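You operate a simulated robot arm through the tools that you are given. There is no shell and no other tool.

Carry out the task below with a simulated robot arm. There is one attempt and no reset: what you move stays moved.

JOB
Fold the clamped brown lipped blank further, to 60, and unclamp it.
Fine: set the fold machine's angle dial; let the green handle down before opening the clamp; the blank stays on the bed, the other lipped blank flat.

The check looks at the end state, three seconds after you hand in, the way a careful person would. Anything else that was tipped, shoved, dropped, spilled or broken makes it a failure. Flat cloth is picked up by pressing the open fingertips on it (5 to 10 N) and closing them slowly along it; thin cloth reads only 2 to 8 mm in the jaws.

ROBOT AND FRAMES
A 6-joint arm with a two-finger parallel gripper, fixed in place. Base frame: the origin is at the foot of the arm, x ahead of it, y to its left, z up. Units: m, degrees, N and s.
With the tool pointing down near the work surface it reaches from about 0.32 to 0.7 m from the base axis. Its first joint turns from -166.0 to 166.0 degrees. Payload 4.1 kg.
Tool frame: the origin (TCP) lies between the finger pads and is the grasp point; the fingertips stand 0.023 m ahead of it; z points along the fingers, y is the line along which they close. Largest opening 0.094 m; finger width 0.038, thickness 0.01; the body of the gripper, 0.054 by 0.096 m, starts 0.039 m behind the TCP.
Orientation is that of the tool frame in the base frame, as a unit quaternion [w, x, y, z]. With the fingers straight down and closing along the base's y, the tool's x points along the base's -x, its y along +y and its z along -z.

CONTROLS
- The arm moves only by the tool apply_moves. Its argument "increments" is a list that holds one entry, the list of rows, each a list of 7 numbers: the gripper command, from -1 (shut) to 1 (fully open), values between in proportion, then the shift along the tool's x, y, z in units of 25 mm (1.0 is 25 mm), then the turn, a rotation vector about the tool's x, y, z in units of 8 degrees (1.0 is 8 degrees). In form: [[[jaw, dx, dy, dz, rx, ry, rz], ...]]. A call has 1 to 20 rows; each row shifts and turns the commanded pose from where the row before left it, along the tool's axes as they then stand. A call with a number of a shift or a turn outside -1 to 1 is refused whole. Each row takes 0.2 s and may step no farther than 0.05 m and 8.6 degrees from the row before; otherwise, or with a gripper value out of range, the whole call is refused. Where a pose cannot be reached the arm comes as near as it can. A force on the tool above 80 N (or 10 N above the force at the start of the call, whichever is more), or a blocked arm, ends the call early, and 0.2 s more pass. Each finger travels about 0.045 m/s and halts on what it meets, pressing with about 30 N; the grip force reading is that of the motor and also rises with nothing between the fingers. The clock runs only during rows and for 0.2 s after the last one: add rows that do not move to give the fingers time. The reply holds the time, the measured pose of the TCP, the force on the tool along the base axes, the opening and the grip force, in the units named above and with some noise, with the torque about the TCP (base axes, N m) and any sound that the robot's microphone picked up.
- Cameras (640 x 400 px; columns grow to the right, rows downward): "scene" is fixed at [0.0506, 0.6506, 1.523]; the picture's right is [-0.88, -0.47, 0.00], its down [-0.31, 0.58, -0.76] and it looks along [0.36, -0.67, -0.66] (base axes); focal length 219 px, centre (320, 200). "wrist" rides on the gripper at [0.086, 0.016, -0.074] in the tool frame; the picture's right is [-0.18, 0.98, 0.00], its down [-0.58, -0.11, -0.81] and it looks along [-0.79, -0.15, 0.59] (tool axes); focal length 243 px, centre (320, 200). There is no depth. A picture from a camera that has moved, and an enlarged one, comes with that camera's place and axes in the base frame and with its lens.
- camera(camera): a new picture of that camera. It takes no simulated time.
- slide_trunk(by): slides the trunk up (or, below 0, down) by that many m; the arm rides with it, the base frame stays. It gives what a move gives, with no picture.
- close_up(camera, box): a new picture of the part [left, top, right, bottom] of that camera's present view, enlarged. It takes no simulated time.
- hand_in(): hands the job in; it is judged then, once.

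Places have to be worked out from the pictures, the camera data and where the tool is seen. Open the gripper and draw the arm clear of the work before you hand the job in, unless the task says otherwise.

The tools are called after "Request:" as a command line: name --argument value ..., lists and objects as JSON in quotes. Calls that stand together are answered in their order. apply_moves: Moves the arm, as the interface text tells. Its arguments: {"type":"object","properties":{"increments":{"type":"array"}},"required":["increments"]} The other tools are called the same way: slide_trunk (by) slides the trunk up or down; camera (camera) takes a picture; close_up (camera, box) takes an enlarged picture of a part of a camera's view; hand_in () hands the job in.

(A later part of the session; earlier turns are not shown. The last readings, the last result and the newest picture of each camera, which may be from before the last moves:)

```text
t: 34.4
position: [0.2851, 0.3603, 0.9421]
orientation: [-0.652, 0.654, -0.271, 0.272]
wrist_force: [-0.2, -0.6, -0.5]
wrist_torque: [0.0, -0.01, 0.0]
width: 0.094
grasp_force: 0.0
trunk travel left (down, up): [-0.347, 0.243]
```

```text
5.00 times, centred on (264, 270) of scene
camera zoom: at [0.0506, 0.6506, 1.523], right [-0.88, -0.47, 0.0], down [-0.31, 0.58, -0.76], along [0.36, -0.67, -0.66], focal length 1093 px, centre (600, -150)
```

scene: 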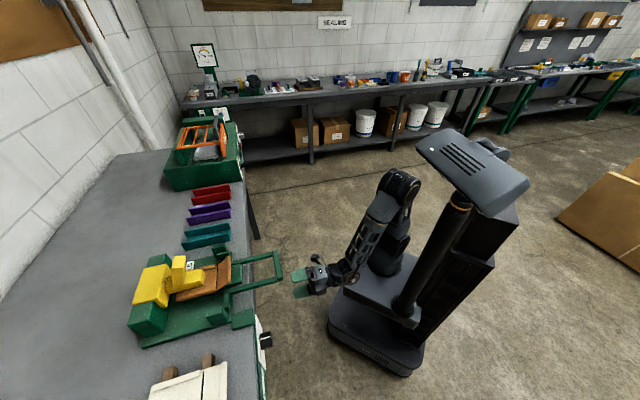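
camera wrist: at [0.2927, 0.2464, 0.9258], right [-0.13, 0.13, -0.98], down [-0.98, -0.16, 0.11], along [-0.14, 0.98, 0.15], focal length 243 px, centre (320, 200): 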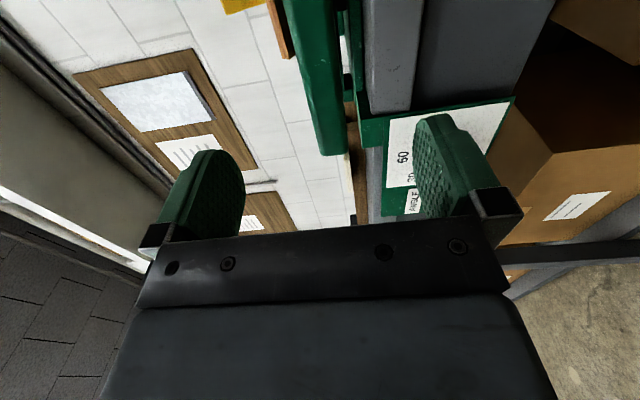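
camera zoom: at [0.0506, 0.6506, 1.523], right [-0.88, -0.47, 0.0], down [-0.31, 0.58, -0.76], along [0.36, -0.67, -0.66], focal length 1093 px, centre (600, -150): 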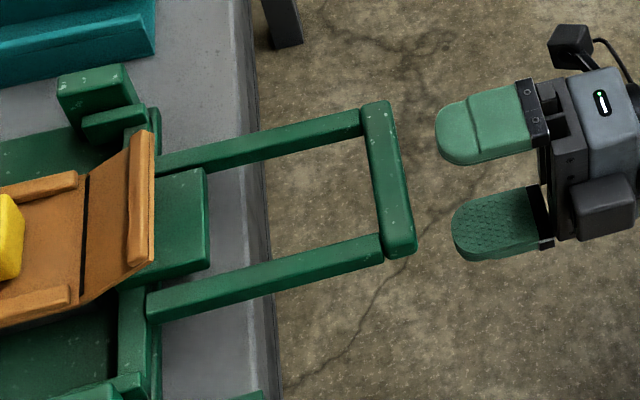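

The bar sits midway between the open jaws. I move 12 mm right and 55 mm forward so that the bar is at the grasp point, then close the jaws to a loose cage of about 28 mm (the bar is about 18 mm).

Request:
apply_moves --increments '[[[1, 0, 0, 0.74, 0, 0, 0], [1, 0.24, 0, 0.74, 0, 0, 0], [1, 0.24, 0, 0.74, 0, 0, 0], [1, 0, 0, 0, 0, 0, 0]]]'

Request:
camera --camera "wrist"

Request:
close_up --camera "scene" --box '[200, 230, 328, 310]'

```text
t: 35.4
position: [0.3328, 0.3903, 0.9414]
orientation: [-0.653, 0.653, -0.27, 0.272]
wrist_force: [0.4, -0.2, -0.2]
wrist_torque: [0.0, 0.01, -0.02]
width: 0.094
grasp_force: 0.0
trunk travel left (down, up): [-0.347, 0.243]
```

```text
taken
camera wrist: at [0.3408, 0.2768, 0.9256], right [-0.13, 0.13, -0.98], down [-0.98, -0.16, 0.11], along [-0.14, 0.98, 0.15], focal length 243 px, centre (320, 200)
```

wrist: 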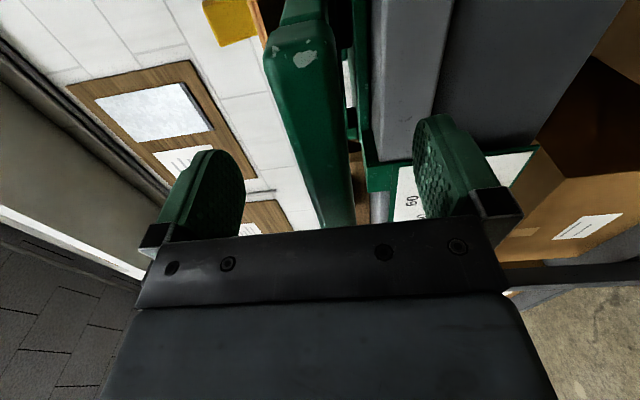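

```text
5.00 times, centred on (264, 270) of scene
camera zoom: at [0.0506, 0.6506, 1.523], right [-0.88, -0.47, 0.0], down [-0.31, 0.58, -0.76], along [0.36, -0.67, -0.66], focal length 1093 px, centre (600, -150)
```

zoom: 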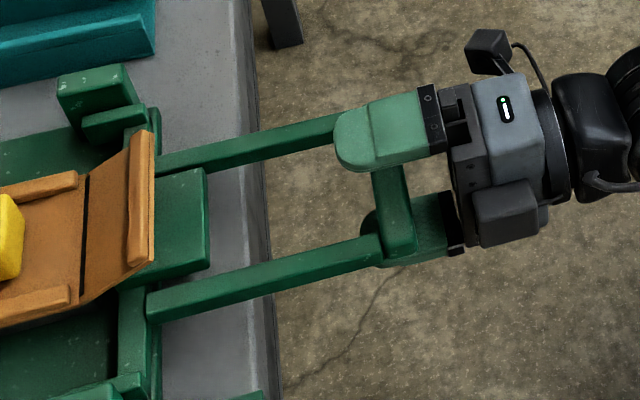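

The jaws are around the bar. I close them to the loose cage now.

Request:
apply_moves --increments '[[[-0.4, 0, 0, 0, 0, 0, 0], [-0.4, 0, 0, 0, 0, 0, 0], [-0.4, 0, 0, 0, 0, 0, 0], [-0.4, 0, 0, 0, 0, 0, 0], [-0.4, 0, 0, 0, 0, 0, 0], [-0.4, 0, 0, 0, 0, 0, 0]]]'

Request:
close_up --camera "scene" --box '[200, 230, 328, 310]'

Request:
close_up --camera "wrist" --box '[160, 0, 480, 240]'

```text
t: 36.8
position: [0.3321, 0.3917, 0.9418]
orientation: [-0.652, 0.654, -0.27, 0.272]
wrist_force: [-1.0, -0.9, -2.6]
wrist_torque: [0.0, 0.06, -0.02]
width: 0.0292
grasp_force: 0.9
trunk travel left (down, up): [-0.347, 0.243]
```

```text
5.00 times, centred on (264, 270) of scene
camera zoom: at [0.0506, 0.6506, 1.523], right [-0.88, -0.47, 0.0], down [-0.31, 0.58, -0.76], along [0.36, -0.67, -0.66], focal length 1093 px, centre (600, -150)
```

zoom: 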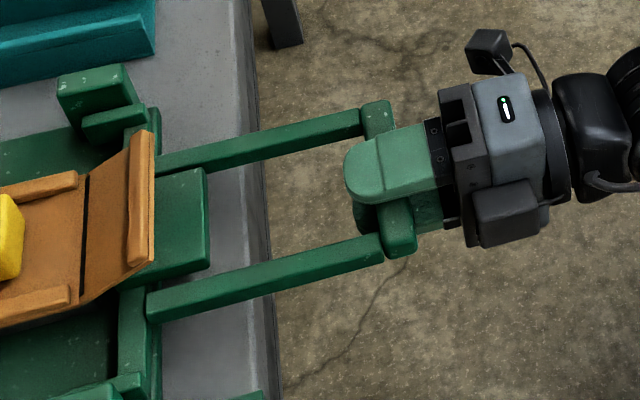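

```text
1.67 times, centred on (320, 120) of wrist
camera zoom: at [0.3405, 0.2766, 0.9256], right [-0.13, 0.13, -0.98], down [-0.98, -0.16, 0.11], along [-0.14, 0.98, 0.15], focal length 404 px, centre (320, 333)
```

zoom: 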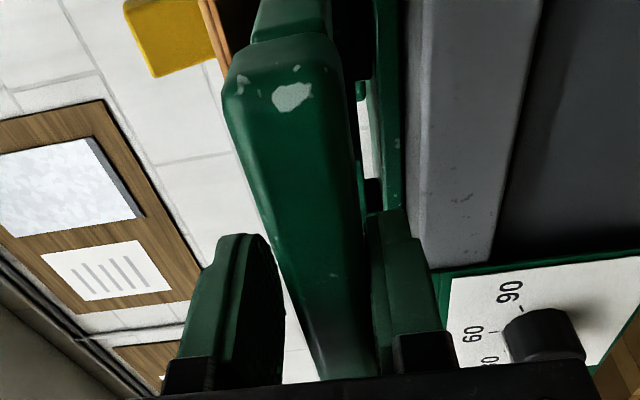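

The bar is loosely caged. I start lifting along the hinge arc, turning the tool with the handle: first 20°.

Request:
apply_moves --increments '[[[-0.4, 0, -0.601, 0.068, -0.625, 0, 0], [-0.4, 0, -0.601, 0.068, -0.625, 0, 0], [-0.4, 0, -0.601, 0.068, -0.625, 0, 0], [-0.4, 0, -0.601, 0.068, -0.625, 0, 0], [-0.4, 0, 0, 0, 0, 0, 0]]]'

Request:
close_up --camera "scene" --box '[130, 200, 340, 331]'

```text
t: 38.0
position: [0.3428, 0.4025, 0.9999]
orientation: [-0.529, 0.757, -0.313, 0.22]
wrist_force: [-1.0, -0.8, -2.1]
wrist_torque: [0.03, 0.05, -0.03]
width: 0.0292
grasp_force: 1.3
trunk travel left (down, up): [-0.347, 0.243]
```

```text
3.05 times, centred on (235, 266) of scene
camera zoom: at [0.0506, 0.6506, 1.523], right [-0.88, -0.47, 0.0], down [-0.31, 0.58, -0.76], along [0.36, -0.67, -0.66], focal length 666 px, centre (579, 0)
```

zoom: 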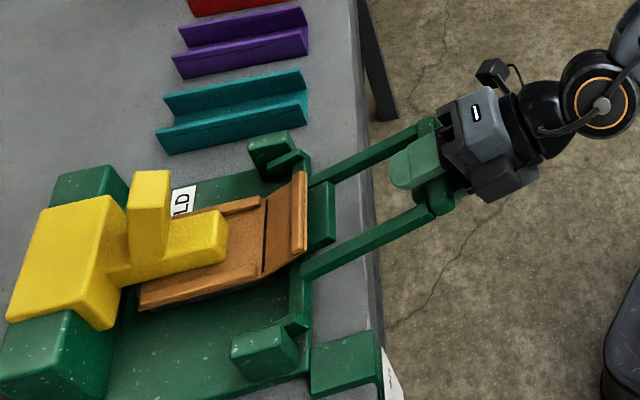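

The handle follows lightly (about 2 N). I continue another 20°; the bending resistance should begin past 30°.

Request:
apply_moves --increments '[[[-0.4, 0, -0.601, 0.068, -0.625, 0, 0], [-0.4, 0, -0.601, 0.068, -0.625, 0, 0], [-0.4, 0, -0.601, 0.068, -0.625, 0, 0], [-0.4, 0, -0.601, 0.068, -0.625, 0, 0], [-0.4, 0, 0, 0, 0, 0, 0]]]'

Request:
close_up --camera "scene" --box '[130, 200, 340, 331]'

```text
t: 39.1
position: [0.3679, 0.4257, 1.0524]
orientation: [-0.39, 0.837, -0.347, 0.164]
wrist_force: [-0.2, -0.1, -0.9]
wrist_torque: [0.05, -0.01, -0.03]
width: 0.0288
grasp_force: 0.6
trunk travel left (down, up): [-0.347, 0.243]
```

```text
3.05 times, centred on (235, 266) of scene
camera zoom: at [0.0506, 0.6506, 1.523], right [-0.88, -0.47, 0.0], down [-0.31, 0.58, -0.76], along [0.36, -0.67, -0.66], focal length 666 px, centre (579, 0)
```

zoom: 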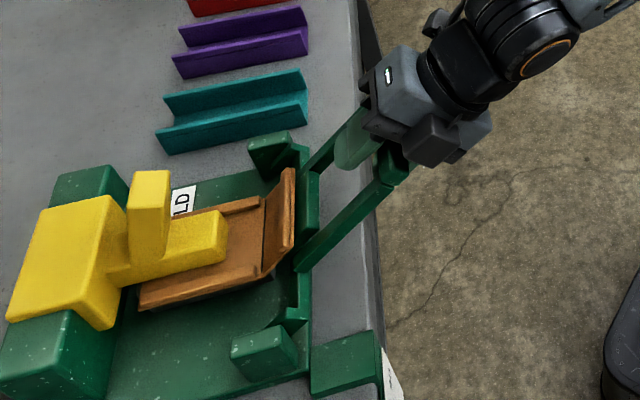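

The flap is now bending along with the leaf and the load is still light. I continue 15° to about 55°.

Request:
apply_moves --increments '[[[-0.4, 0, -0.601, 0.068, -0.625, 0, 0], [-0.4, 0, -0.601, 0.068, -0.625, 0, 0], [-0.4, 0, -0.601, 0.068, -0.625, 0, 0], [-0.4, 0, 0, 0, 0, 0, 0]]]'

Request:
close_up --camera "scene" --box '[130, 200, 340, 331]'

Request:
camera --camera "wrist"

```text
t: 40.1
position: [0.3911, 0.4517, 1.0765]
orientation: [-0.275, 0.882, -0.366, 0.115]
wrist_force: [-8.2, -9.5, -10.2]
wrist_torque: [0.36, 0.08, -0.12]
width: 0.0354
grasp_force: 8.1
trunk travel left (down, up): [-0.347, 0.243]
```

```text
3.05 times, centred on (235, 266) of scene
camera zoom: at [0.0506, 0.6506, 1.523], right [-0.88, -0.47, 0.0], down [-0.31, 0.58, -0.76], along [0.36, -0.67, -0.66], focal length 666 px, centre (579, 0)
```

zoom: 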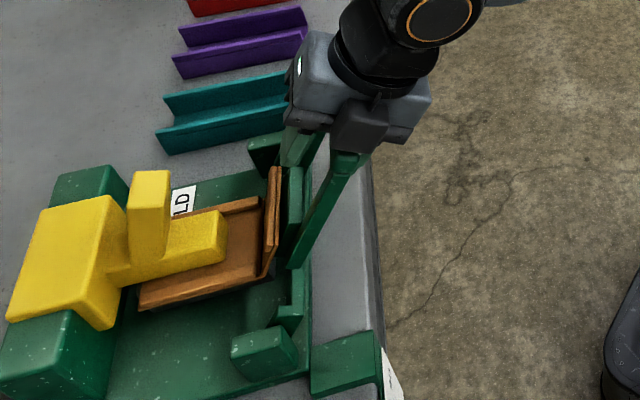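

```text
taken
camera wrist: at [0.4122, 0.3508, 1.1302], right [-0.7, -0.44, -0.56], down [-0.67, 0.15, 0.72], along [-0.23, 0.88, -0.4], focal length 243 px, centre (320, 200)
```

wrist: 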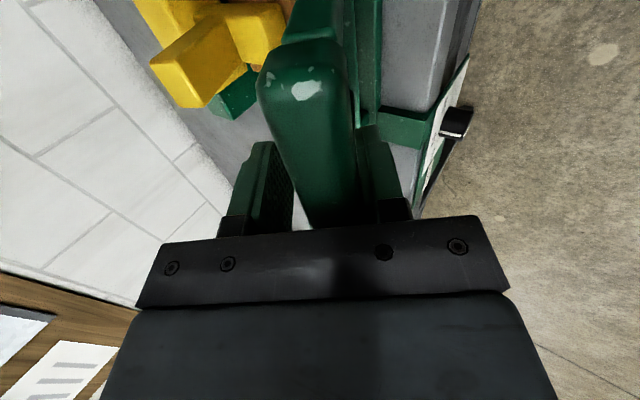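

Resistance rose to about 16 N along the lifting direction near 53–55°. I'll look closely at the handle and flap angle before pushing further.

Request:
close_up --camera "scene" --box '[205, 225, 269, 305]'

Request:
close_up --camera "wrist" --box '[180, 0, 500, 200]'

```text
5.00 times, centred on (237, 265) of scene
camera zoom: at [0.0506, 0.6506, 1.523], right [-0.88, -0.47, 0.0], down [-0.31, 0.58, -0.76], along [0.36, -0.67, -0.66], focal length 1093 px, centre (735, -125)
```

zoom: 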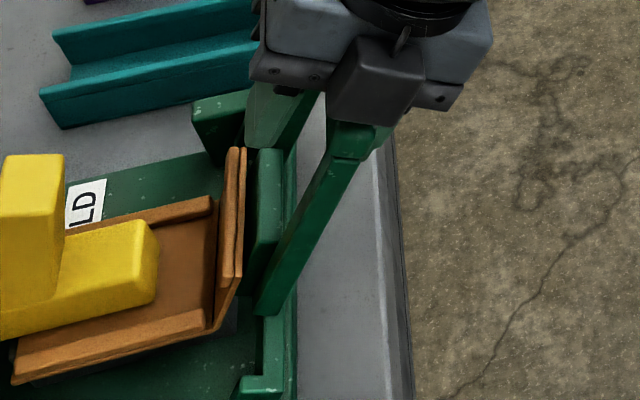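

```text
2.00 times, centred on (340, 100) of wrist
camera zoom: at [0.4122, 0.3508, 1.1302], right [-0.7, -0.44, -0.56], down [-0.67, 0.15, 0.72], along [-0.23, 0.88, -0.4], focal length 485 px, centre (280, 400)
```

zoom: 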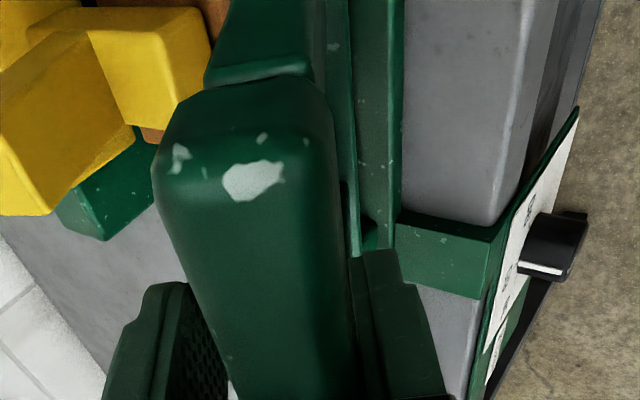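

From the picture the arms stand at about 58–59°, so the hinge is nearer n≈0.66 and this is probably the stop. I press a few mm further to confirm that it is a hard stop.

Request:
apply_moves --increments '[[[-0.4, 0, -0.1, 0, -0.3, 0, 0], [-0.4, 0, -0.1, 0, -0.3, 0, 0], [-0.4, 0, 0, 0, 0, 0, 0]]]'

Request:
close_up --camera "scene" --box '[205, 225, 269, 305]'

```text
t: 41.0
position: [0.3937, 0.4537, 1.079]
orientation: [-0.237, 0.893, -0.369, 0.101]
wrist_force: [-19.0, -15.5, -27.3]
wrist_torque: [1.05, -0.77, -0.16]
width: 0.0434
grasp_force: 17.4
trunk travel left (down, up): [-0.347, 0.243]
```

```text
5.00 times, centred on (237, 265) of scene
camera zoom: at [0.0506, 0.6506, 1.523], right [-0.88, -0.47, 0.0], down [-0.31, 0.58, -0.76], along [0.36, -0.67, -0.66], focal length 1093 px, centre (735, -125)
```

zoom: 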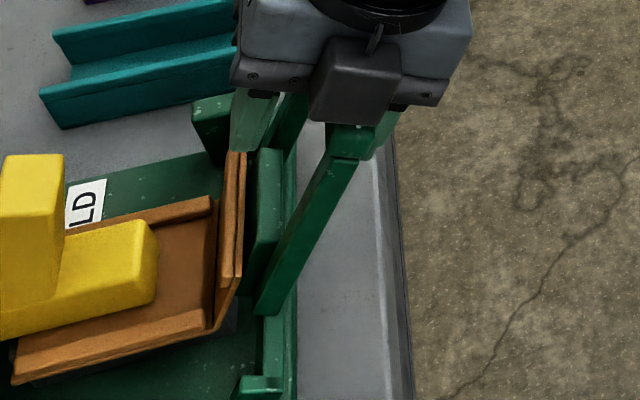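

The handle doesn't move while the force doubles (about 36 N): it is the hard stop set by the dial, so the fold is made. Now I let the handle down along the same arc, supported by the lower finger. First I release the press, then go down 35°.

Request:
apply_moves --increments '[[[-0.4, 0, 0.1, 0, 0.3, 0, 0], [-0.4, 0, 0.1, 0, 0.3, 0, 0], [-0.4, 0, 0, 0, 0, 0, 0], [-0.4, 0, 0.605, -0.015, 0.625, 0, 0], [-0.4, 0, 0.605, -0.015, 0.625, 0, 0], [-0.4, 0, 0.605, -0.015, 0.625, 0, 0], [-0.4, 0, 0.605, -0.015, 0.625, 0, 0], [-0.4, 0, 0.605, -0.015, 0.625, 0, 0], [-0.4, 0, 0.605, -0.015, 0.625, 0, 0], [-0.4, 0, 0.605, -0.015, 0.625, 0, 0], [-0.4, 0, 0, 0, 0, 0, 0]]]'

Request:
close_up --camera "scene" --box '[130, 200, 340, 331]'

```text
t: 43.4
position: [0.3403, 0.4004, 0.9991]
orientation: [-0.529, 0.757, -0.313, 0.221]
wrist_force: [-1.1, 0.0, -0.3]
wrist_torque: [0.01, 0.01, 0.01]
width: 0.0282
grasp_force: 0.0
trunk travel left (down, up): [-0.347, 0.243]
```

```text
3.05 times, centred on (235, 266) of scene
camera zoom: at [0.0506, 0.6506, 1.523], right [-0.88, -0.47, 0.0], down [-0.31, 0.58, -0.76], along [0.36, -0.67, -0.66], focal length 666 px, centre (579, 0)
```

zoom: 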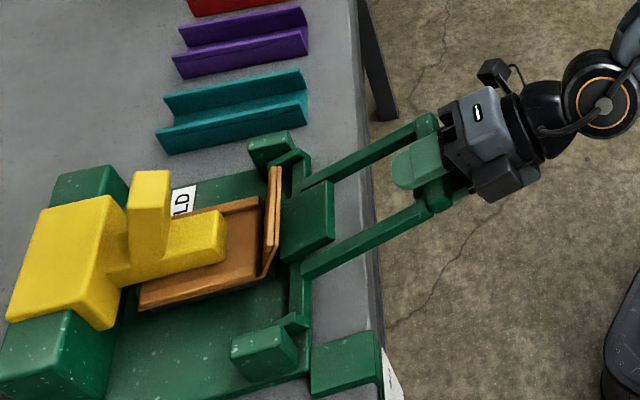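

The handle follows down and the flap stays bent up. I go down the last 20°.

Request:
apply_moves --increments '[[[-0.4, 0, 0.605, -0.015, 0.625, 0, 0], [-0.4, 0, 0.605, -0.015, 0.625, 0, 0], [-0.4, 0, 0.605, -0.015, 0.625, 0, 0], [-0.4, 0, 0.605, -0.015, 0.625, 0, 0], [-0.4, 0, 0, 0, 0, 0, 0]]]'

Request:
close_up --camera "scene" --box '[200, 230, 328, 310]'

```text
t: 44.5
position: [0.3333, 0.3917, 0.942]
orientation: [-0.653, 0.654, -0.269, 0.272]
wrist_force: [-0.5, 0.1, -0.4]
wrist_torque: [0.01, 0.04, 0.01]
width: 0.0284
grasp_force: 0.0
trunk travel left (down, up): [-0.347, 0.243]
```

```text
5.00 times, centred on (264, 270) of scene
camera zoom: at [0.0506, 0.6506, 1.523], right [-0.88, -0.47, 0.0], down [-0.31, 0.58, -0.76], along [0.36, -0.67, -0.66], focal length 1093 px, centre (600, -150)
```

zoom: 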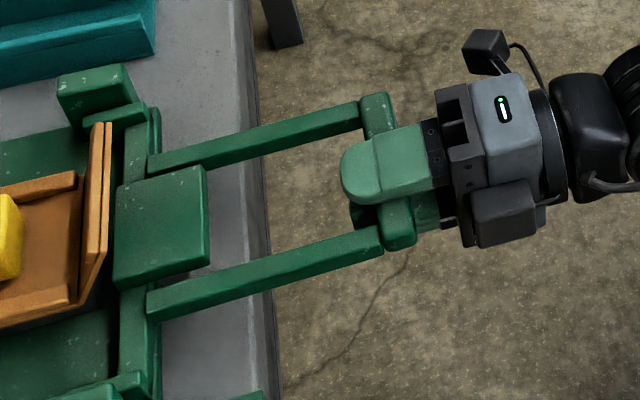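

The bar sits about 5 mm higher than at the start: friction holds the handle, and the upper finger has only pushed it this far. I press down a further 8 mm with the upper finger to seat it.

Request:
apply_moves --increments '[[[-0.4, 0, 0.16, 0, 0, 0, 0], [-0.4, 0, 0.16, 0, 0, 0, 0], [-0.4, 0, 0, 0, 0, 0, 0]]]'

Request:
close_up --camera "scene" --box '[200, 230, 328, 310]'

```text
t: 45.4
position: [0.334, 0.3912, 0.9335]
orientation: [-0.653, 0.654, -0.269, 0.272]
wrist_force: [0.1, 0.6, 0.6]
wrist_torque: [0.02, -0.01, -0.01]
width: 0.028
grasp_force: 0.0
trunk travel left (down, up): [-0.347, 0.243]
```

```text
5.00 times, centred on (264, 270) of scene
camera zoom: at [0.0506, 0.6506, 1.523], right [-0.88, -0.47, 0.0], down [-0.31, 0.58, -0.76], along [0.36, -0.67, -0.66], focal length 1093 px, centre (600, -150)
```

zoom: 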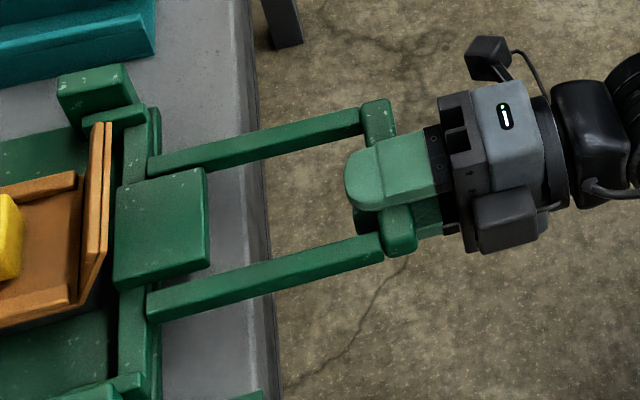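

The bar is back at its original image position. A further 2 mm press will confirm that it is seated.

Request:
apply_moves --increments '[[[-0.4, 0, 0.1, 0, 0, 0, 0], [-0.4, 0, 0.08, 0, 0, 0, 0], [-0.4, 0, 0, 0, 0, 0, 0]]]'

Request:
close_up --camera "scene" --box '[200, 230, 328, 310]'

```text
t: 46.1
position: [0.3323, 0.3908, 0.9297]
orientation: [0.654, -0.652, 0.27, -0.273]
wrist_force: [0.8, 2.8, 9.4]
wrist_torque: [0.01, 0.23, -0.03]
width: 0.0321
grasp_force: 4.2
trunk travel left (down, up): [-0.347, 0.243]
```

```text
5.00 times, centred on (264, 270) of scene
camera zoom: at [0.0506, 0.6506, 1.523], right [-0.88, -0.47, 0.0], down [-0.31, 0.58, -0.76], along [0.36, -0.67, -0.66], focal length 1093 px, centre (600, -150)
```

zoom: 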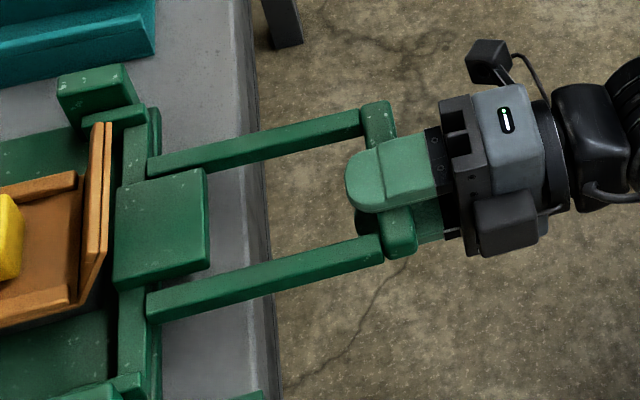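

About 9 N of reaction: the handle is seated at its rest. I centre on the bar again, open the jaws and back straight out.

Request:
apply_moves --increments '[[[-0.4, 0, -0.4, 0, 0, 0, 0], [1, 0, 0, 0, 0, 0, 0], [1, 0, 0, 0, 0, 0, 0], [1, 0, 0, 0, 0, 0, 0], [1, 0, 0, 0, 0, 0, 0], [1, 0, 0, 0, 0, 0, 0], [1, 0, 0, -0.7, 0, 0, 0], [1, 0, 0, -0.7, 0, 0, 0], [1, 0, 0, -0.7, 0, 0, 0], [1, 0, 0, 0, 0, 0, 0]]]'

Request:
close_up --camera "scene" --box '[110, 230, 310, 355]'

Request:
close_up --camera "scene" --box '[160, 235, 250, 300]'

```text
t: 48.4
position: [0.2964, 0.3551, 0.9377]
orientation: [-0.652, 0.654, -0.27, 0.272]
wrist_force: [0.7, -0.7, -0.3]
wrist_torque: [0.03, 0.01, -0.02]
width: 0.094
grasp_force: 0.2
trunk travel left (down, up): [-0.347, 0.243]
```

```text
3.20 times, centred on (210, 292) of scene
camera zoom: at [0.0506, 0.6506, 1.523], right [-0.88, -0.47, 0.0], down [-0.31, 0.58, -0.76], along [0.36, -0.67, -0.66], focal length 700 px, centre (672, -96)
```

zoom: 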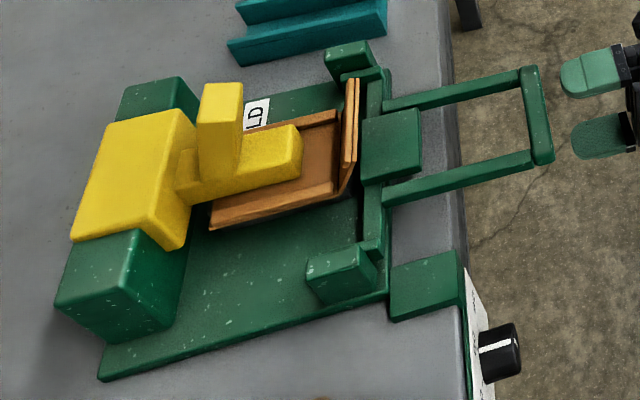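

```text
6.15 times, centred on (205, 268) of scene
camera zoom: at [0.0506, 0.6506, 1.523], right [-0.88, -0.47, 0.0], down [-0.31, 0.58, -0.76], along [0.36, -0.67, -0.66], focal length 1345 px, centre (1028, -215)
```

zoom: 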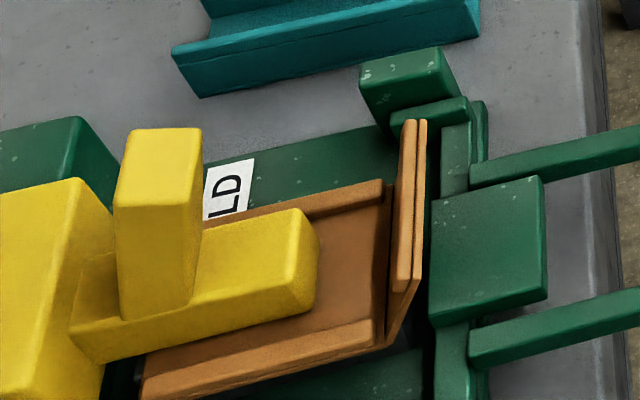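

The handle is down at its original place and the flap is clearly steeper than before. I need a side view of the flap and the clamp, so I raise the trunk 0.178 m, then pitch the tool down with the camera looking leftwards across the machine.

Request:
slide_trunk --by 0.178

Request:
apply_moves --increments '[[[1, 0, 0, 0, -0.9375, 0, 0], [1, 0, 0, 0, -0.9375, 0, 0], [1, 0, 0, 0, -0.9375, 0, 0], [1, 0, 0, 0, -0.9375, 0, 0], [1, 0, 0, 0, -0.9375, 0, 0], [1, 0, 0, 0, -0.9375, 0, 0], [1, 0, 0, 0, -0.9375, 0, 0], [1, 0, 0, 0, -0.9375, 0, 0], [1, 0, 0, 0, -0.9375, 0, 0], [1, 0, 0, 0, -0.9375, 0, 0], [1, 0, 0, 0, -0.9375, 0, 0], [1, 0, 0, 0, -0.9375, 0, 0], [1, 0, 0, 0, 0, 0, 0]]]'

Request:
camera --camera "wrist"

Request:
camera --camera "scene"

```text
t: 50.3
position: [0.2956, 0.3561, 1.1154]
orientation: [-0.652, 0.654, -0.27, 0.272]
wrist_force: [0.9, 0.0, -0.4]
wrist_torque: [0.0, 0.0, -0.02]
width: 0.094
grasp_force: 0.1
trunk travel left (down, up): [-0.525, 0.065]
```

```text
t: 53.1
position: [0.2986, 0.3549, 1.117]
orientation: [-0.02, 0.92, -0.39, 0.017]
wrist_force: [-0.9, -0.7, 0.4]
wrist_torque: [-0.01, -0.03, -0.01]
width: 0.0938
grasp_force: 0.0
out of reach, approached as far as the arm can: row 7
trunk travel left (down, up): [-0.525, 0.065]
```

```text
taken
camera wrist: at [0.3435, 0.279, 1.1914], right [-0.83, -0.55, -0.05], down [-0.37, 0.47, 0.8], along [-0.42, 0.69, -0.6], focal length 243 px, centre (320, 200)
```

wrist: 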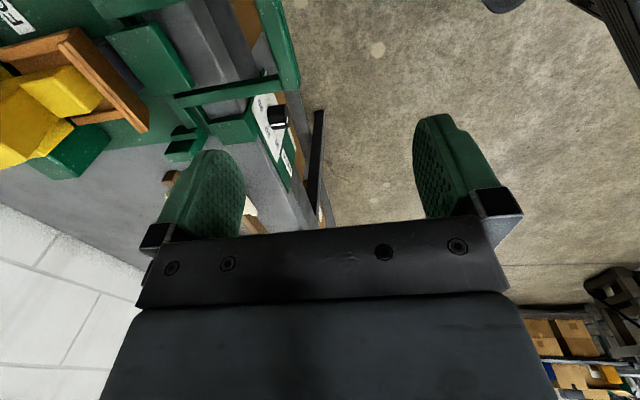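

```text
taken
```

scene: 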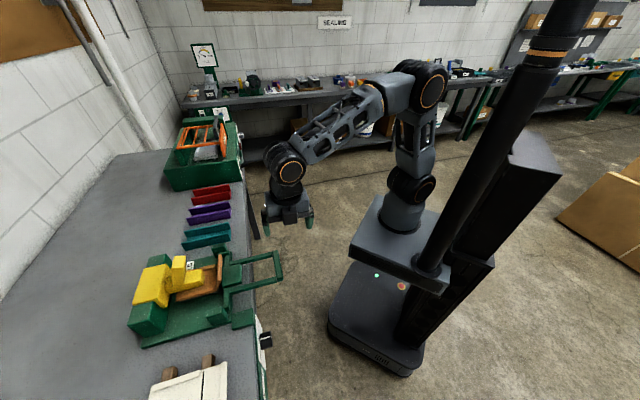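

The tool now points down with the camera looking left. I move right and inward (to n≈0.65, l≈−0.10) at a safe height, for a side view of the flap and clamp.

Request:
apply_moves --increments '[[[1, 0.56, -0.78, 0, -0.35, 0, 0], [1, 0.56, -0.78, 0, 0, 0, 0], [1, 0.56, -0.78, 0, 0, 0, 0], [1, 0.56, -0.78, 0, 0, 0, 0], [1, 0.56, -0.78, 0, 0, 0, 0], [1, 0.56, -0.78, 0, 0, 0, 0], [1, 0.56, -0.78, 0, 0, 0, 0], [1, 0.56, -0.78, 0, 0, 0, 0], [1, 0.56, -0.78, 0, 0, 0, 0], [1, 0.56, -0.78, 0, 0, 0, 0], [1, 0, 0, 0, 0, 0, 0]]]'

Request:
camera --camera "wrist"

Request:
camera --camera "scene"

```text
t: 55.5
position: [0.5363, 0.3902, 1.1183]
orientation: [0.001, 0.921, -0.39, 0.007]
wrist_force: [-0.3, -0.3, 0.3]
wrist_torque: [-0.01, -0.02, 0.0]
width: 0.0939
grasp_force: 0.0
trunk travel left (down, up): [-0.525, 0.065]
```

```text
taken
camera wrist: at [0.5836, 0.3167, 1.1955], right [-0.83, -0.55, -0.01], down [-0.34, 0.5, 0.8], along [-0.44, 0.67, -0.6], focal length 243 px, centre (320, 200)
```

wrist: 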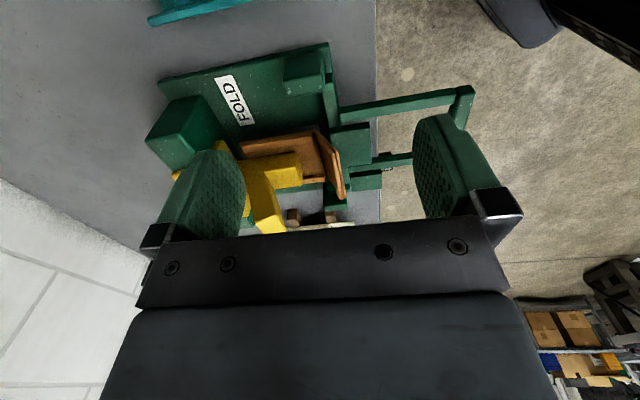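

```text
taken
```

scene: 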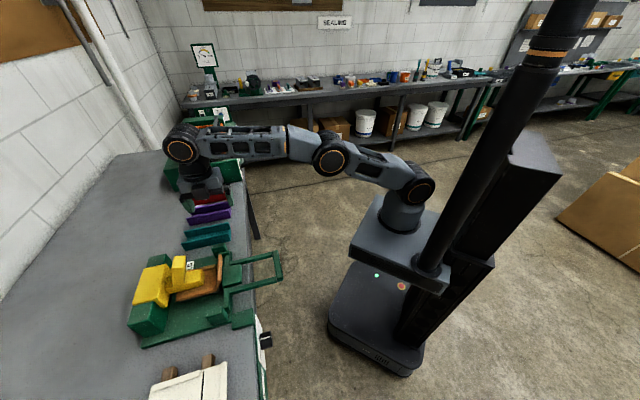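

A good view across the machine. I enlarge the flap and clamp.

Request:
close_up --camera "wrist" --box '[140, 30, 400, 235]'

Request:
close_up --camera "wrist" --box '[230, 115, 360, 235]'

```text
1.95 times, centred on (270, 132) of wrist
camera zoom: at [0.5836, 0.3167, 1.1955], right [-0.83, -0.55, -0.01], down [-0.34, 0.5, 0.8], along [-0.44, 0.67, -0.6], focal length 473 px, centre (418, 332)
```

zoom: 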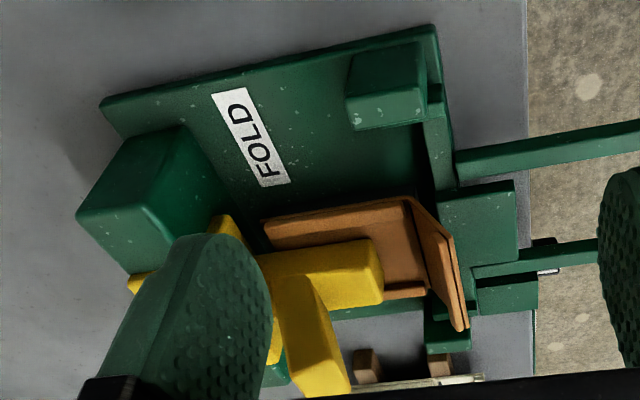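

```text
3.33 times, centred on (295, 175) of wrist
camera zoom: at [0.5836, 0.3167, 1.1955], right [-0.83, -0.55, -0.01], down [-0.34, 0.5, 0.8], along [-0.44, 0.67, -0.6], focal length 809 px, centre (403, 283)
```

zoom: 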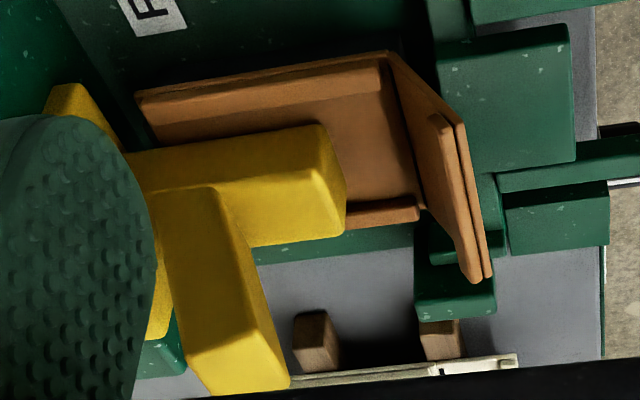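

The flap edge works out at about 60° from horizontal, so the fold is right. The yellow clamp has a hub at the rear, an arm pressing the blank and a lever post leaning forward. I close the empty jaws so they don't block the view of the clamp.

Request:
apply_moves --increments '[[[-1, 0, 0, 0, 0, 0, 0], [-1, 0, 0, 0, 0, 0, 0], [-1, 0, 0, 0, 0, 0, 0], [-1, 0, 0, 0, 0, 0, 0], [-1, 0, 0, 0, 0, 0, 0], [-1, 0, 0, 0, 0, 0, 0]]]'

Request:
close_up --camera "wrist" --box '[120, 80, 380, 240]'

Request:
close_up --camera "scene" --box '[122, 245, 218, 315]'

```text
t: 56.9
position: [0.5373, 0.3892, 1.1188]
orientation: [0.0, 0.921, -0.39, 0.008]
wrist_force: [0.0, -0.4, -0.3]
wrist_torque: [-0.04, 0.05, -0.01]
width: 0.0
grasp_force: 30.4
trunk travel left (down, up): [-0.525, 0.065]
```

```text
2.46 times, centred on (250, 160) of wrist
camera zoom: at [0.5834, 0.3168, 1.1956], right [-0.83, -0.55, -0.01], down [-0.34, 0.5, 0.8], along [-0.44, 0.67, -0.6], focal length 597 px, centre (492, 298)
```

zoom: 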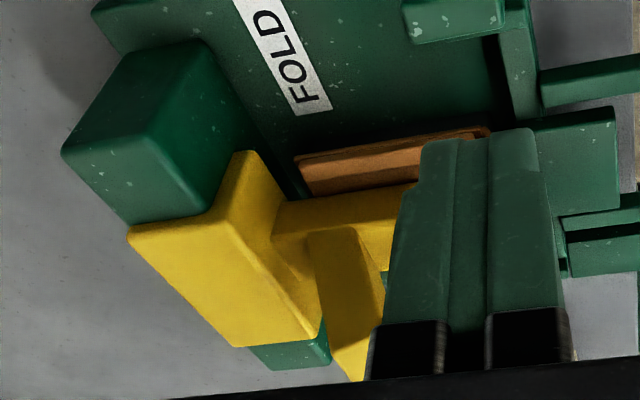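

```text
5.71 times, centred on (170, 280) of scene
camera zoom: at [0.0506, 0.6506, 1.523], right [-0.88, -0.47, 0.0], down [-0.31, 0.58, -0.76], along [0.36, -0.67, -0.66], focal length 1249 px, centre (1177, -257)
```

zoom: 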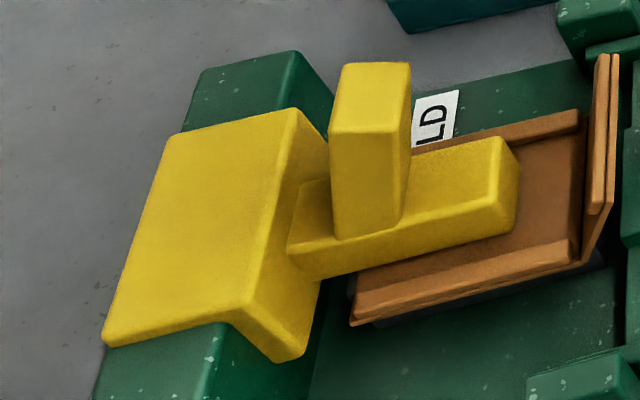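

The clamp is a single yellow lever: a cap over the rear green crossbar, an arm on the blank, and a post on the arm. I zoom in more to locate the post and the pivot.

Request:
close_up --camera "wrist" --box '[140, 120, 300, 240]'

```text
3.33 times, centred on (220, 180) of wrist
camera zoom: at [0.5834, 0.3168, 1.1956], right [-0.83, -0.55, -0.01], down [-0.34, 0.5, 0.8], along [-0.44, 0.67, -0.6], focal length 809 px, centre (653, 267)
```

zoom: 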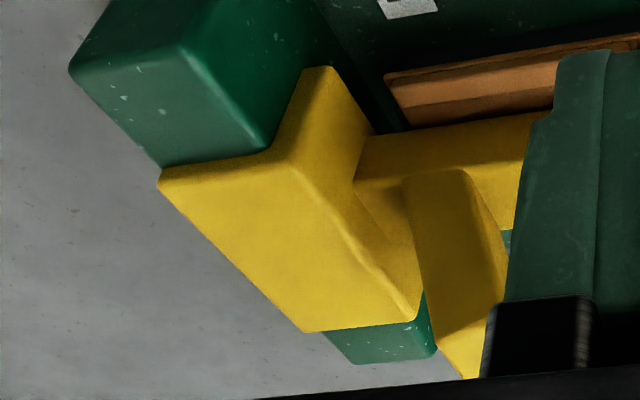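

I now have the clamp geometry. The cap is at n≈0.80–0.85 (top z=1.00, l −0.014…0.085). The post top is at n≈0.727–0.756, l≈0.018–0.053, z≈1.05, leaning forward about 20°. I'll turn the gripper a further −90° about its axis, so the camera ends above the work and the jaws close sideways on the post.

Request:
apply_moves --increments '[[[-1, 0, 0, 0, 0, 0, -0.9375], [-1, 0, 0, 0, 0, 0, -0.9375], [-1, 0, 0, 0, 0, 0, -0.9375], [-1, 0, 0, 0, 0, 0, -0.9375], [-1, 0, 0, 0, 0, 0, -0.9375], [-1, 0, 0, 0, 0, 0, -0.9375], [-1, 0, 0, 0, 0, 0, -0.9375], [-1, 0, 0, 0, 0, 0, -0.9375], [-1, 0, 0, 0, 0, 0, -0.9375], [-1, 0, 0, 0, 0, 0, -0.9375], [-1, 0, 0, 0, 0, 0, -0.9375], [-1, 0, 0, 0, 0, 0, -0.9375], [-1, 0, 0, 0, 0, 0, 0]]]'

Request:
camera --camera "scene"

```text
t: 59.7
position: [0.5339, 0.392, 1.1211]
orientation: [0.007, 0.96, 0.278, 0.007]
wrist_force: [0.5, -0.2, 0.2]
wrist_torque: [-0.04, 0.01, -0.01]
width: 0.0
grasp_force: 30.6
out of reach, approached as far as the arm can: row 11, 12
trunk travel left (down, up): [-0.525, 0.065]
```

```text
taken
```

scene: 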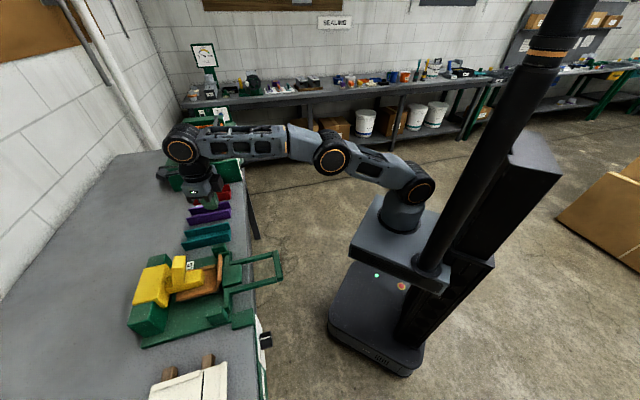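

The last few degrees of that turn hit a joint limit, so this side gives too little margin. I turn back the other way to tool x = −n; the jaws also close sideways there and earlier moves showed it well within range. I'm still high and clear.

Request:
apply_moves --increments '[[[-1, 0, 0, 0, 0, 0, 1], [-1, 0, 0, 0, 0, 0, 1], [-1, 0, 0, 0, 0, 0, 1], [-1, 0, 0, 0, 0, 0, 1], [-1, 0, 0, 0, 0, 0, 1], [-1, 0, 0, 0, 0, 0, 1], [-1, 0, 0, 0, 0, 0, 1], [-1, 0, 0, 0, 0, 0, 1], [-1, 0, 0, 0, 0, 0, 1], [-1, 0, 0, 0, 0, 0, 1], [-1, 0, 0, 0, 0, 0, 1], [-1, 0, 0, 0, 0, 0, 1], [-1, 0, 0, 0, 0, 0, 1], [-1, 0, 0, 0, 0, 0, 1], [-1, 0, 0, 0, 0, 0, 1], [-1, 0, 0, 0, 0, 0, 1], [-1, 0, 0, 0, 0, 0, 1], [-1, 0, 0, 0, 0, 0, 1], [-1, 0, 0, 0, 0, 0, 1], [-1, 0, 0, 0, 0, 0, 1]]]'

```text
t: 63.9
position: [0.5352, 0.3899, 1.1196]
orientation: [0.004, -0.439, 0.898, -0.009]
wrist_force: [0.1, 0.3, -0.1]
wrist_torque: [0.01, 0.0, 0.03]
width: 0.0
grasp_force: 29.7
trunk travel left (down, up): [-0.525, 0.065]
```

Orientation is nearly there (7° to go). I finish the turn, move over to l≈0.035 at height z≈1.13, then pitch the tool 45° towards the clamp with open jaws.

Request:
apply_moves --increments '[[[1, 0, 0, 0, 0, 0, 0.888], [1, -0.14, 0.92, -0.07, 0, 0, 0], [1, -0.14, 0.92, -0.07, 0, 0, 0], [1, -0.14, 0.92, -0.07, 0, 0, 0], [1, -0.14, 0.92, -0.07, 0, 0, 0], [1, -0.14, 0.92, -0.07, 0, 0, 0], [1, -0.14, 0.92, -0.07, 0, 0, 0], [1, 0, 0, 0, 0, -0.9375, 0], [1, 0, 0, 0, 0, -0.9375, 0], [1, 0, 0, 0, 0, -0.9375, 0], [1, 0, 0, 0, 0, -0.9375, 0], [1, 0, 0, 0, 0, -0.9375, 0], [1, 0, 0, 0, 0, -0.9375, 0], [1, 0, 0, 0, 0, 0, 0]]]'

Request:
camera --camera "wrist"

Request:
camera --camera "scene"

```text
t: 66.9
position: [0.4421, 0.493, 1.1239]
orientation: [0.359, -0.358, 0.851, 0.14]
wrist_force: [0.6, 0.2, -0.2]
wrist_torque: [-0.02, 0.02, 0.0]
width: 0.0941
grasp_force: 0.1
out of reach, approached as far as the arm can: row 4, 6
trunk travel left (down, up): [-0.525, 0.065]
```

```text
taken
camera wrist: at [0.3502, 0.4235, 1.1149], right [-0.61, 0.79, 0.11], down [-0.05, -0.18, 0.98], along [0.79, 0.59, 0.15], focal length 243 px, centre (320, 200)
```

wrist: 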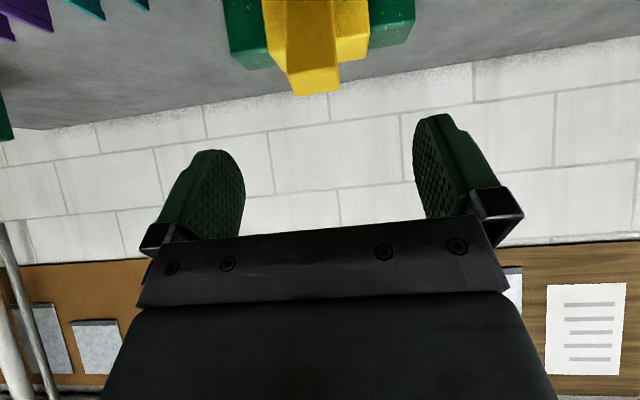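

```text
taken
```

scene: 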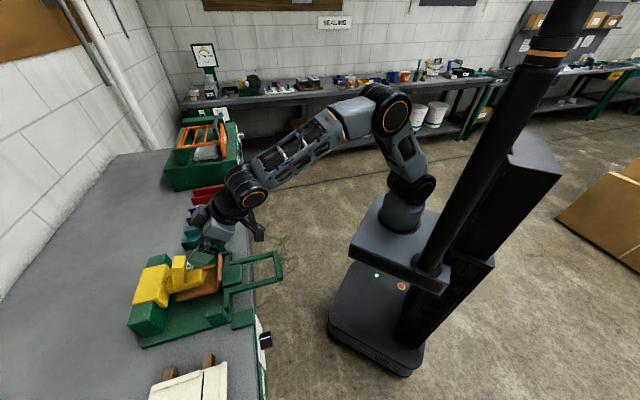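

The tool is at 45° above the clamp (TCP n≈0.661, l≈0.036, z≈1.124), with the post between the open fingers in view. I zoom in to check the lateral alignment before approaching.

Request:
close_up --camera "wrist" --box '[210, 0, 450, 150]'

Request:
close_up --camera "scene" --box '[122, 200, 282, 315]'

```text
2.67 times, centred on (330, 75) of wrist
camera zoom: at [0.3502, 0.4235, 1.1149], right [-0.61, 0.79, 0.11], down [-0.05, -0.18, 0.98], along [0.79, 0.59, 0.15], focal length 647 px, centre (293, 533)
```

zoom: 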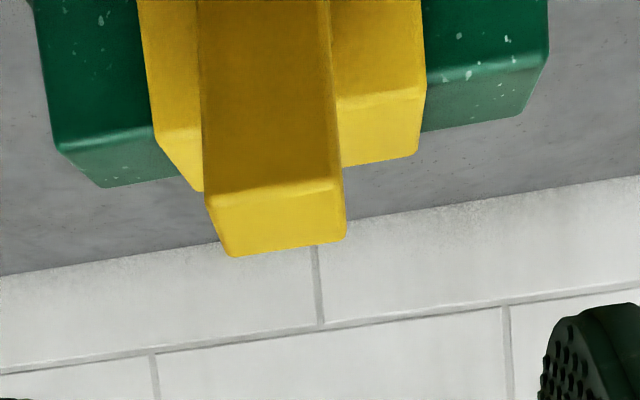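

```text
3.48 times, centred on (202, 258) of scene
camera zoom: at [0.0506, 0.6506, 1.523], right [-0.88, -0.47, 0.0], down [-0.31, 0.58, -0.76], along [0.36, -0.67, -0.66], focal length 760 px, centre (730, 0)
```

zoom: 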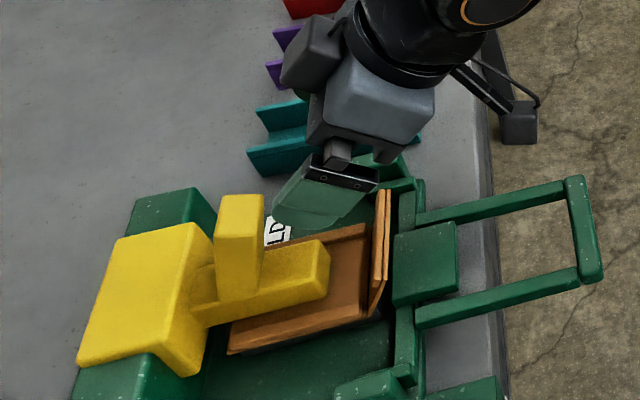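

In the tool frame the post is about 5 mm off to the −y side. I correct that and advance 95 mm along the tool axis, then check before the final 26 mm.

Request:
apply_moves --increments '[[[1, 0, -0.19, 0.76, 0, 0, 0], [1, 0, 0, 0.76, 0, 0, 0], [1, 0, 0, 0.76, 0, 0, 0], [1, 0, 0, 0.76, 0, 0, 0], [1, 0, 0, 0.76, 0, 0, 0], [1, 0, 0, 0, 0, 0, 0]]]'

Request:
camera --camera "wrist"

Request:
close_up --camera "scene" --box '[122, 200, 282, 315]'

```text
t: 68.3
position: [0.4947, 0.5368, 1.057]
orientation: [0.358, -0.358, 0.851, 0.14]
wrist_force: [-1.1, -0.4, -0.2]
wrist_torque: [0.01, 0.0, 0.02]
width: 0.0939
grasp_force: 0.0
trunk travel left (down, up): [-0.525, 0.065]
```

```text
taken
camera wrist: at [0.4026, 0.4668, 1.0482], right [-0.61, 0.79, 0.11], down [-0.05, -0.18, 0.98], along [0.79, 0.59, 0.15], focal length 243 px, centre (320, 200)
```

wrist: 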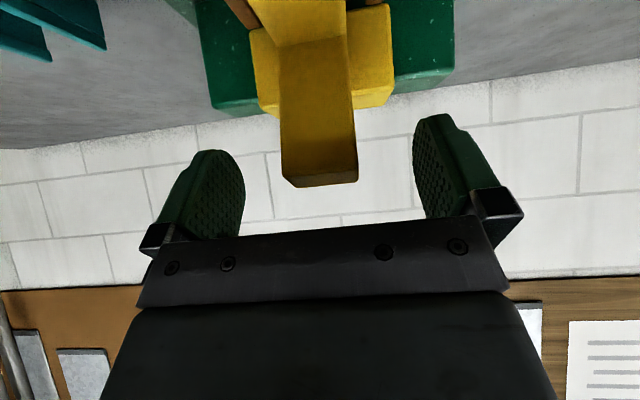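

```text
3.48 times, centred on (202, 258) of scene
camera zoom: at [0.0506, 0.6506, 1.523], right [-0.88, -0.47, 0.0], down [-0.31, 0.58, -0.76], along [0.36, -0.67, -0.66], focal length 760 px, centre (730, 0)
```

zoom: 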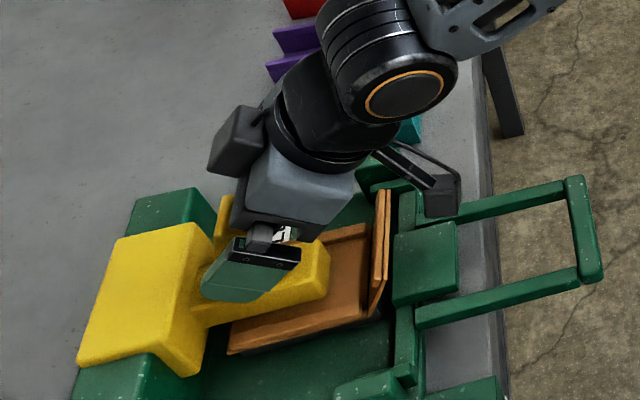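

The post is centred between the fingers. I advance the last 26 mm and close on it.

Request:
apply_moves --increments '[[[1, 0, 0, 0.53, 0, 0, 0], [1, 0, 0, 0.53, 0, 0, 0], [1, 0, 0, 0, 0, 0, 0], [-1, 0, 0, 0, 0, 0, 0], [-1, 0, 0, 0, 0, 0, 0], [-1, 0, 0, 0, 0, 0, 0], [-1, 0, 0, 0, 0, 0, 0], [-1, 0, 0, 0, 0, 0, 0], [-1, 0, 0, 0, 0, 0, 0]]]'

Request:
camera --camera "wrist"

Request:
close_up --camera "scene" --box '[122, 200, 282, 315]'

```text
t: 70.3
position: [0.5061, 0.5508, 1.0387]
orientation: [0.358, -0.356, 0.852, 0.14]
wrist_force: [0.4, 0.3, -1.0]
wrist_torque: [1.42, 1.57, -0.22]
width: 0.0373
grasp_force: 45.6
trunk travel left (down, up): [-0.525, 0.065]
```

```text
taken
camera wrist: at [0.4152, 0.4802, 1.0297], right [-0.61, 0.79, 0.12], down [-0.05, -0.18, 0.98], along [0.79, 0.59, 0.15], focal length 243 px, centre (320, 200)
```

wrist: 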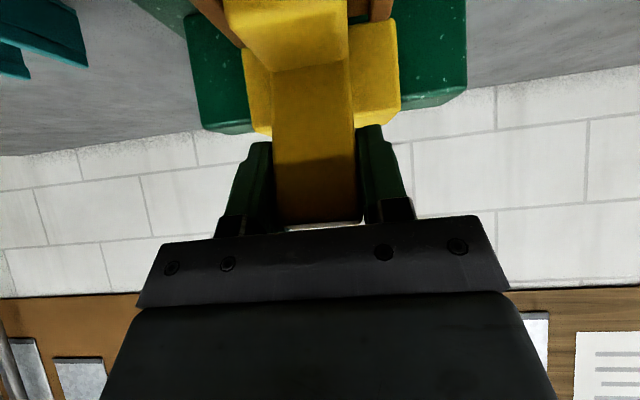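

```text
3.48 times, centred on (202, 258) of scene
camera zoom: at [0.0506, 0.6506, 1.523], right [-0.88, -0.47, 0.0], down [-0.31, 0.58, -0.76], along [0.36, -0.67, -0.66], focal length 760 px, centre (730, 0)
```

zoom: 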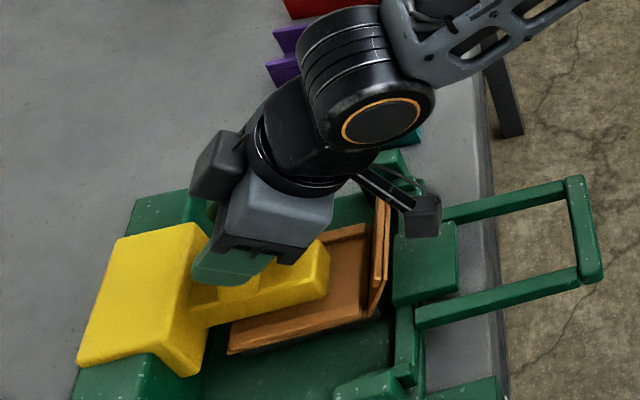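

The post is gripped (37 mm). I start lifting the lever gently: about 8° up and back around the estimated pivot, turning the tool with it, and then check the forces.

Request:
apply_moves --increments '[[[-1, -0.311, 0, -0.045, 0, 0.5, 0], [-1, -0.311, 0, -0.045, 0, 0.5, 0], [-1, 0, 0, 0, 0, 0, 0]]]'

Request:
close_up --camera "scene" --box '[122, 200, 282, 315]'

```text
t: 71.1
position: [0.5149, 0.5574, 1.0488]
orientation: [0.297, -0.366, 0.875, 0.114]
wrist_force: [2.0, 0.3, -6.1]
wrist_torque: [1.22, 1.5, -0.39]
width: 0.0373
grasp_force: 44.8
trunk travel left (down, up): [-0.525, 0.065]
```

```text
3.48 times, centred on (202, 258) of scene
camera zoom: at [0.0506, 0.6506, 1.523], right [-0.88, -0.47, 0.0], down [-0.31, 0.58, -0.76], along [0.36, -0.67, -0.66], focal length 760 px, centre (730, 0)
```

zoom: 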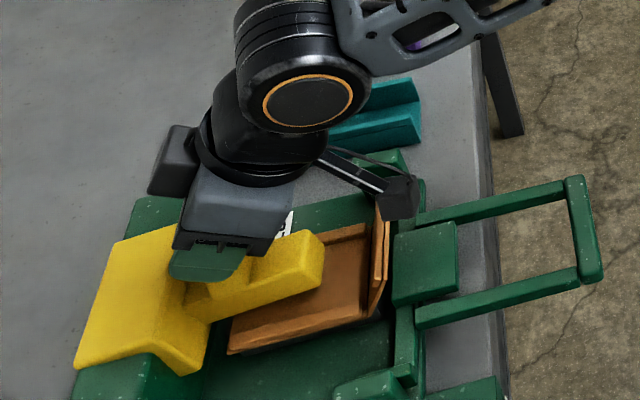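

The lever moves easily (about 6 N) and the arm tip is lifting off the blank. I continue along the arc by another 20°, with the tool turning half as fast to stay within reach.

Request:
apply_moves --increments '[[[-1, -0.307, 0, -0.049, 0, 0.25, 0], [-1, -0.316, 0, -0.033, 0, 0.25, 0], [-1, -0.312, 0, -0.026, 0, 0.25, 0], [-1, -0.311, 0, -0.014, 0, 0.25, 0], [-1, -0.315, 0, 0, 0, 0.25, 0], [-1, 0, 0, 0, 0, 0, 0]]]'

Request:
close_up --camera "scene" --box '[122, 200, 282, 315]'

Request:
camera --camera "wrist"

```text
t: 72.5
position: [0.5171, 0.5601, 1.0632]
orientation: [0.219, -0.376, 0.897, 0.081]
wrist_force: [11.2, 20.9, -21.6]
wrist_torque: [1.89, 0.84, -0.83]
width: 0.0376
grasp_force: 45.3
out of reach, approached as far as the arm can: row 4, 5
trunk travel left (down, up): [-0.525, 0.065]
```

```text
3.48 times, centred on (202, 258) of scene
camera zoom: at [0.0506, 0.6506, 1.523], right [-0.88, -0.47, 0.0], down [-0.31, 0.58, -0.76], along [0.36, -0.67, -0.66], focal length 760 px, centre (730, 0)
```

zoom: 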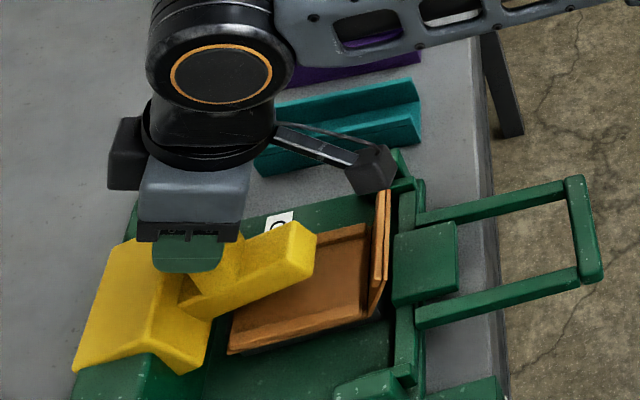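

```text
taken
camera wrist: at [0.4273, 0.4928, 1.0908], right [-0.58, 0.81, 0.07], down [0.17, 0.04, 0.98], along [0.79, 0.58, -0.17], focal length 243 px, centre (320, 200)
```

wrist: 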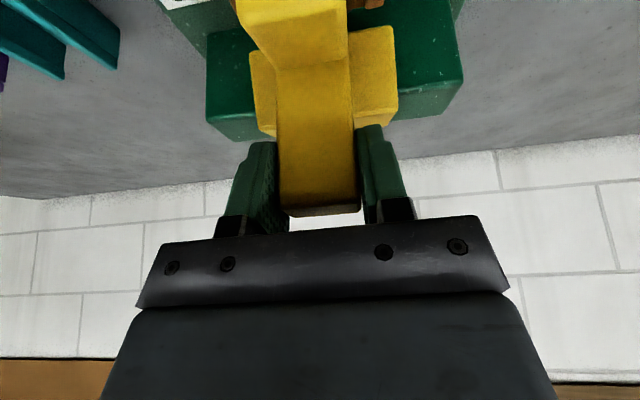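

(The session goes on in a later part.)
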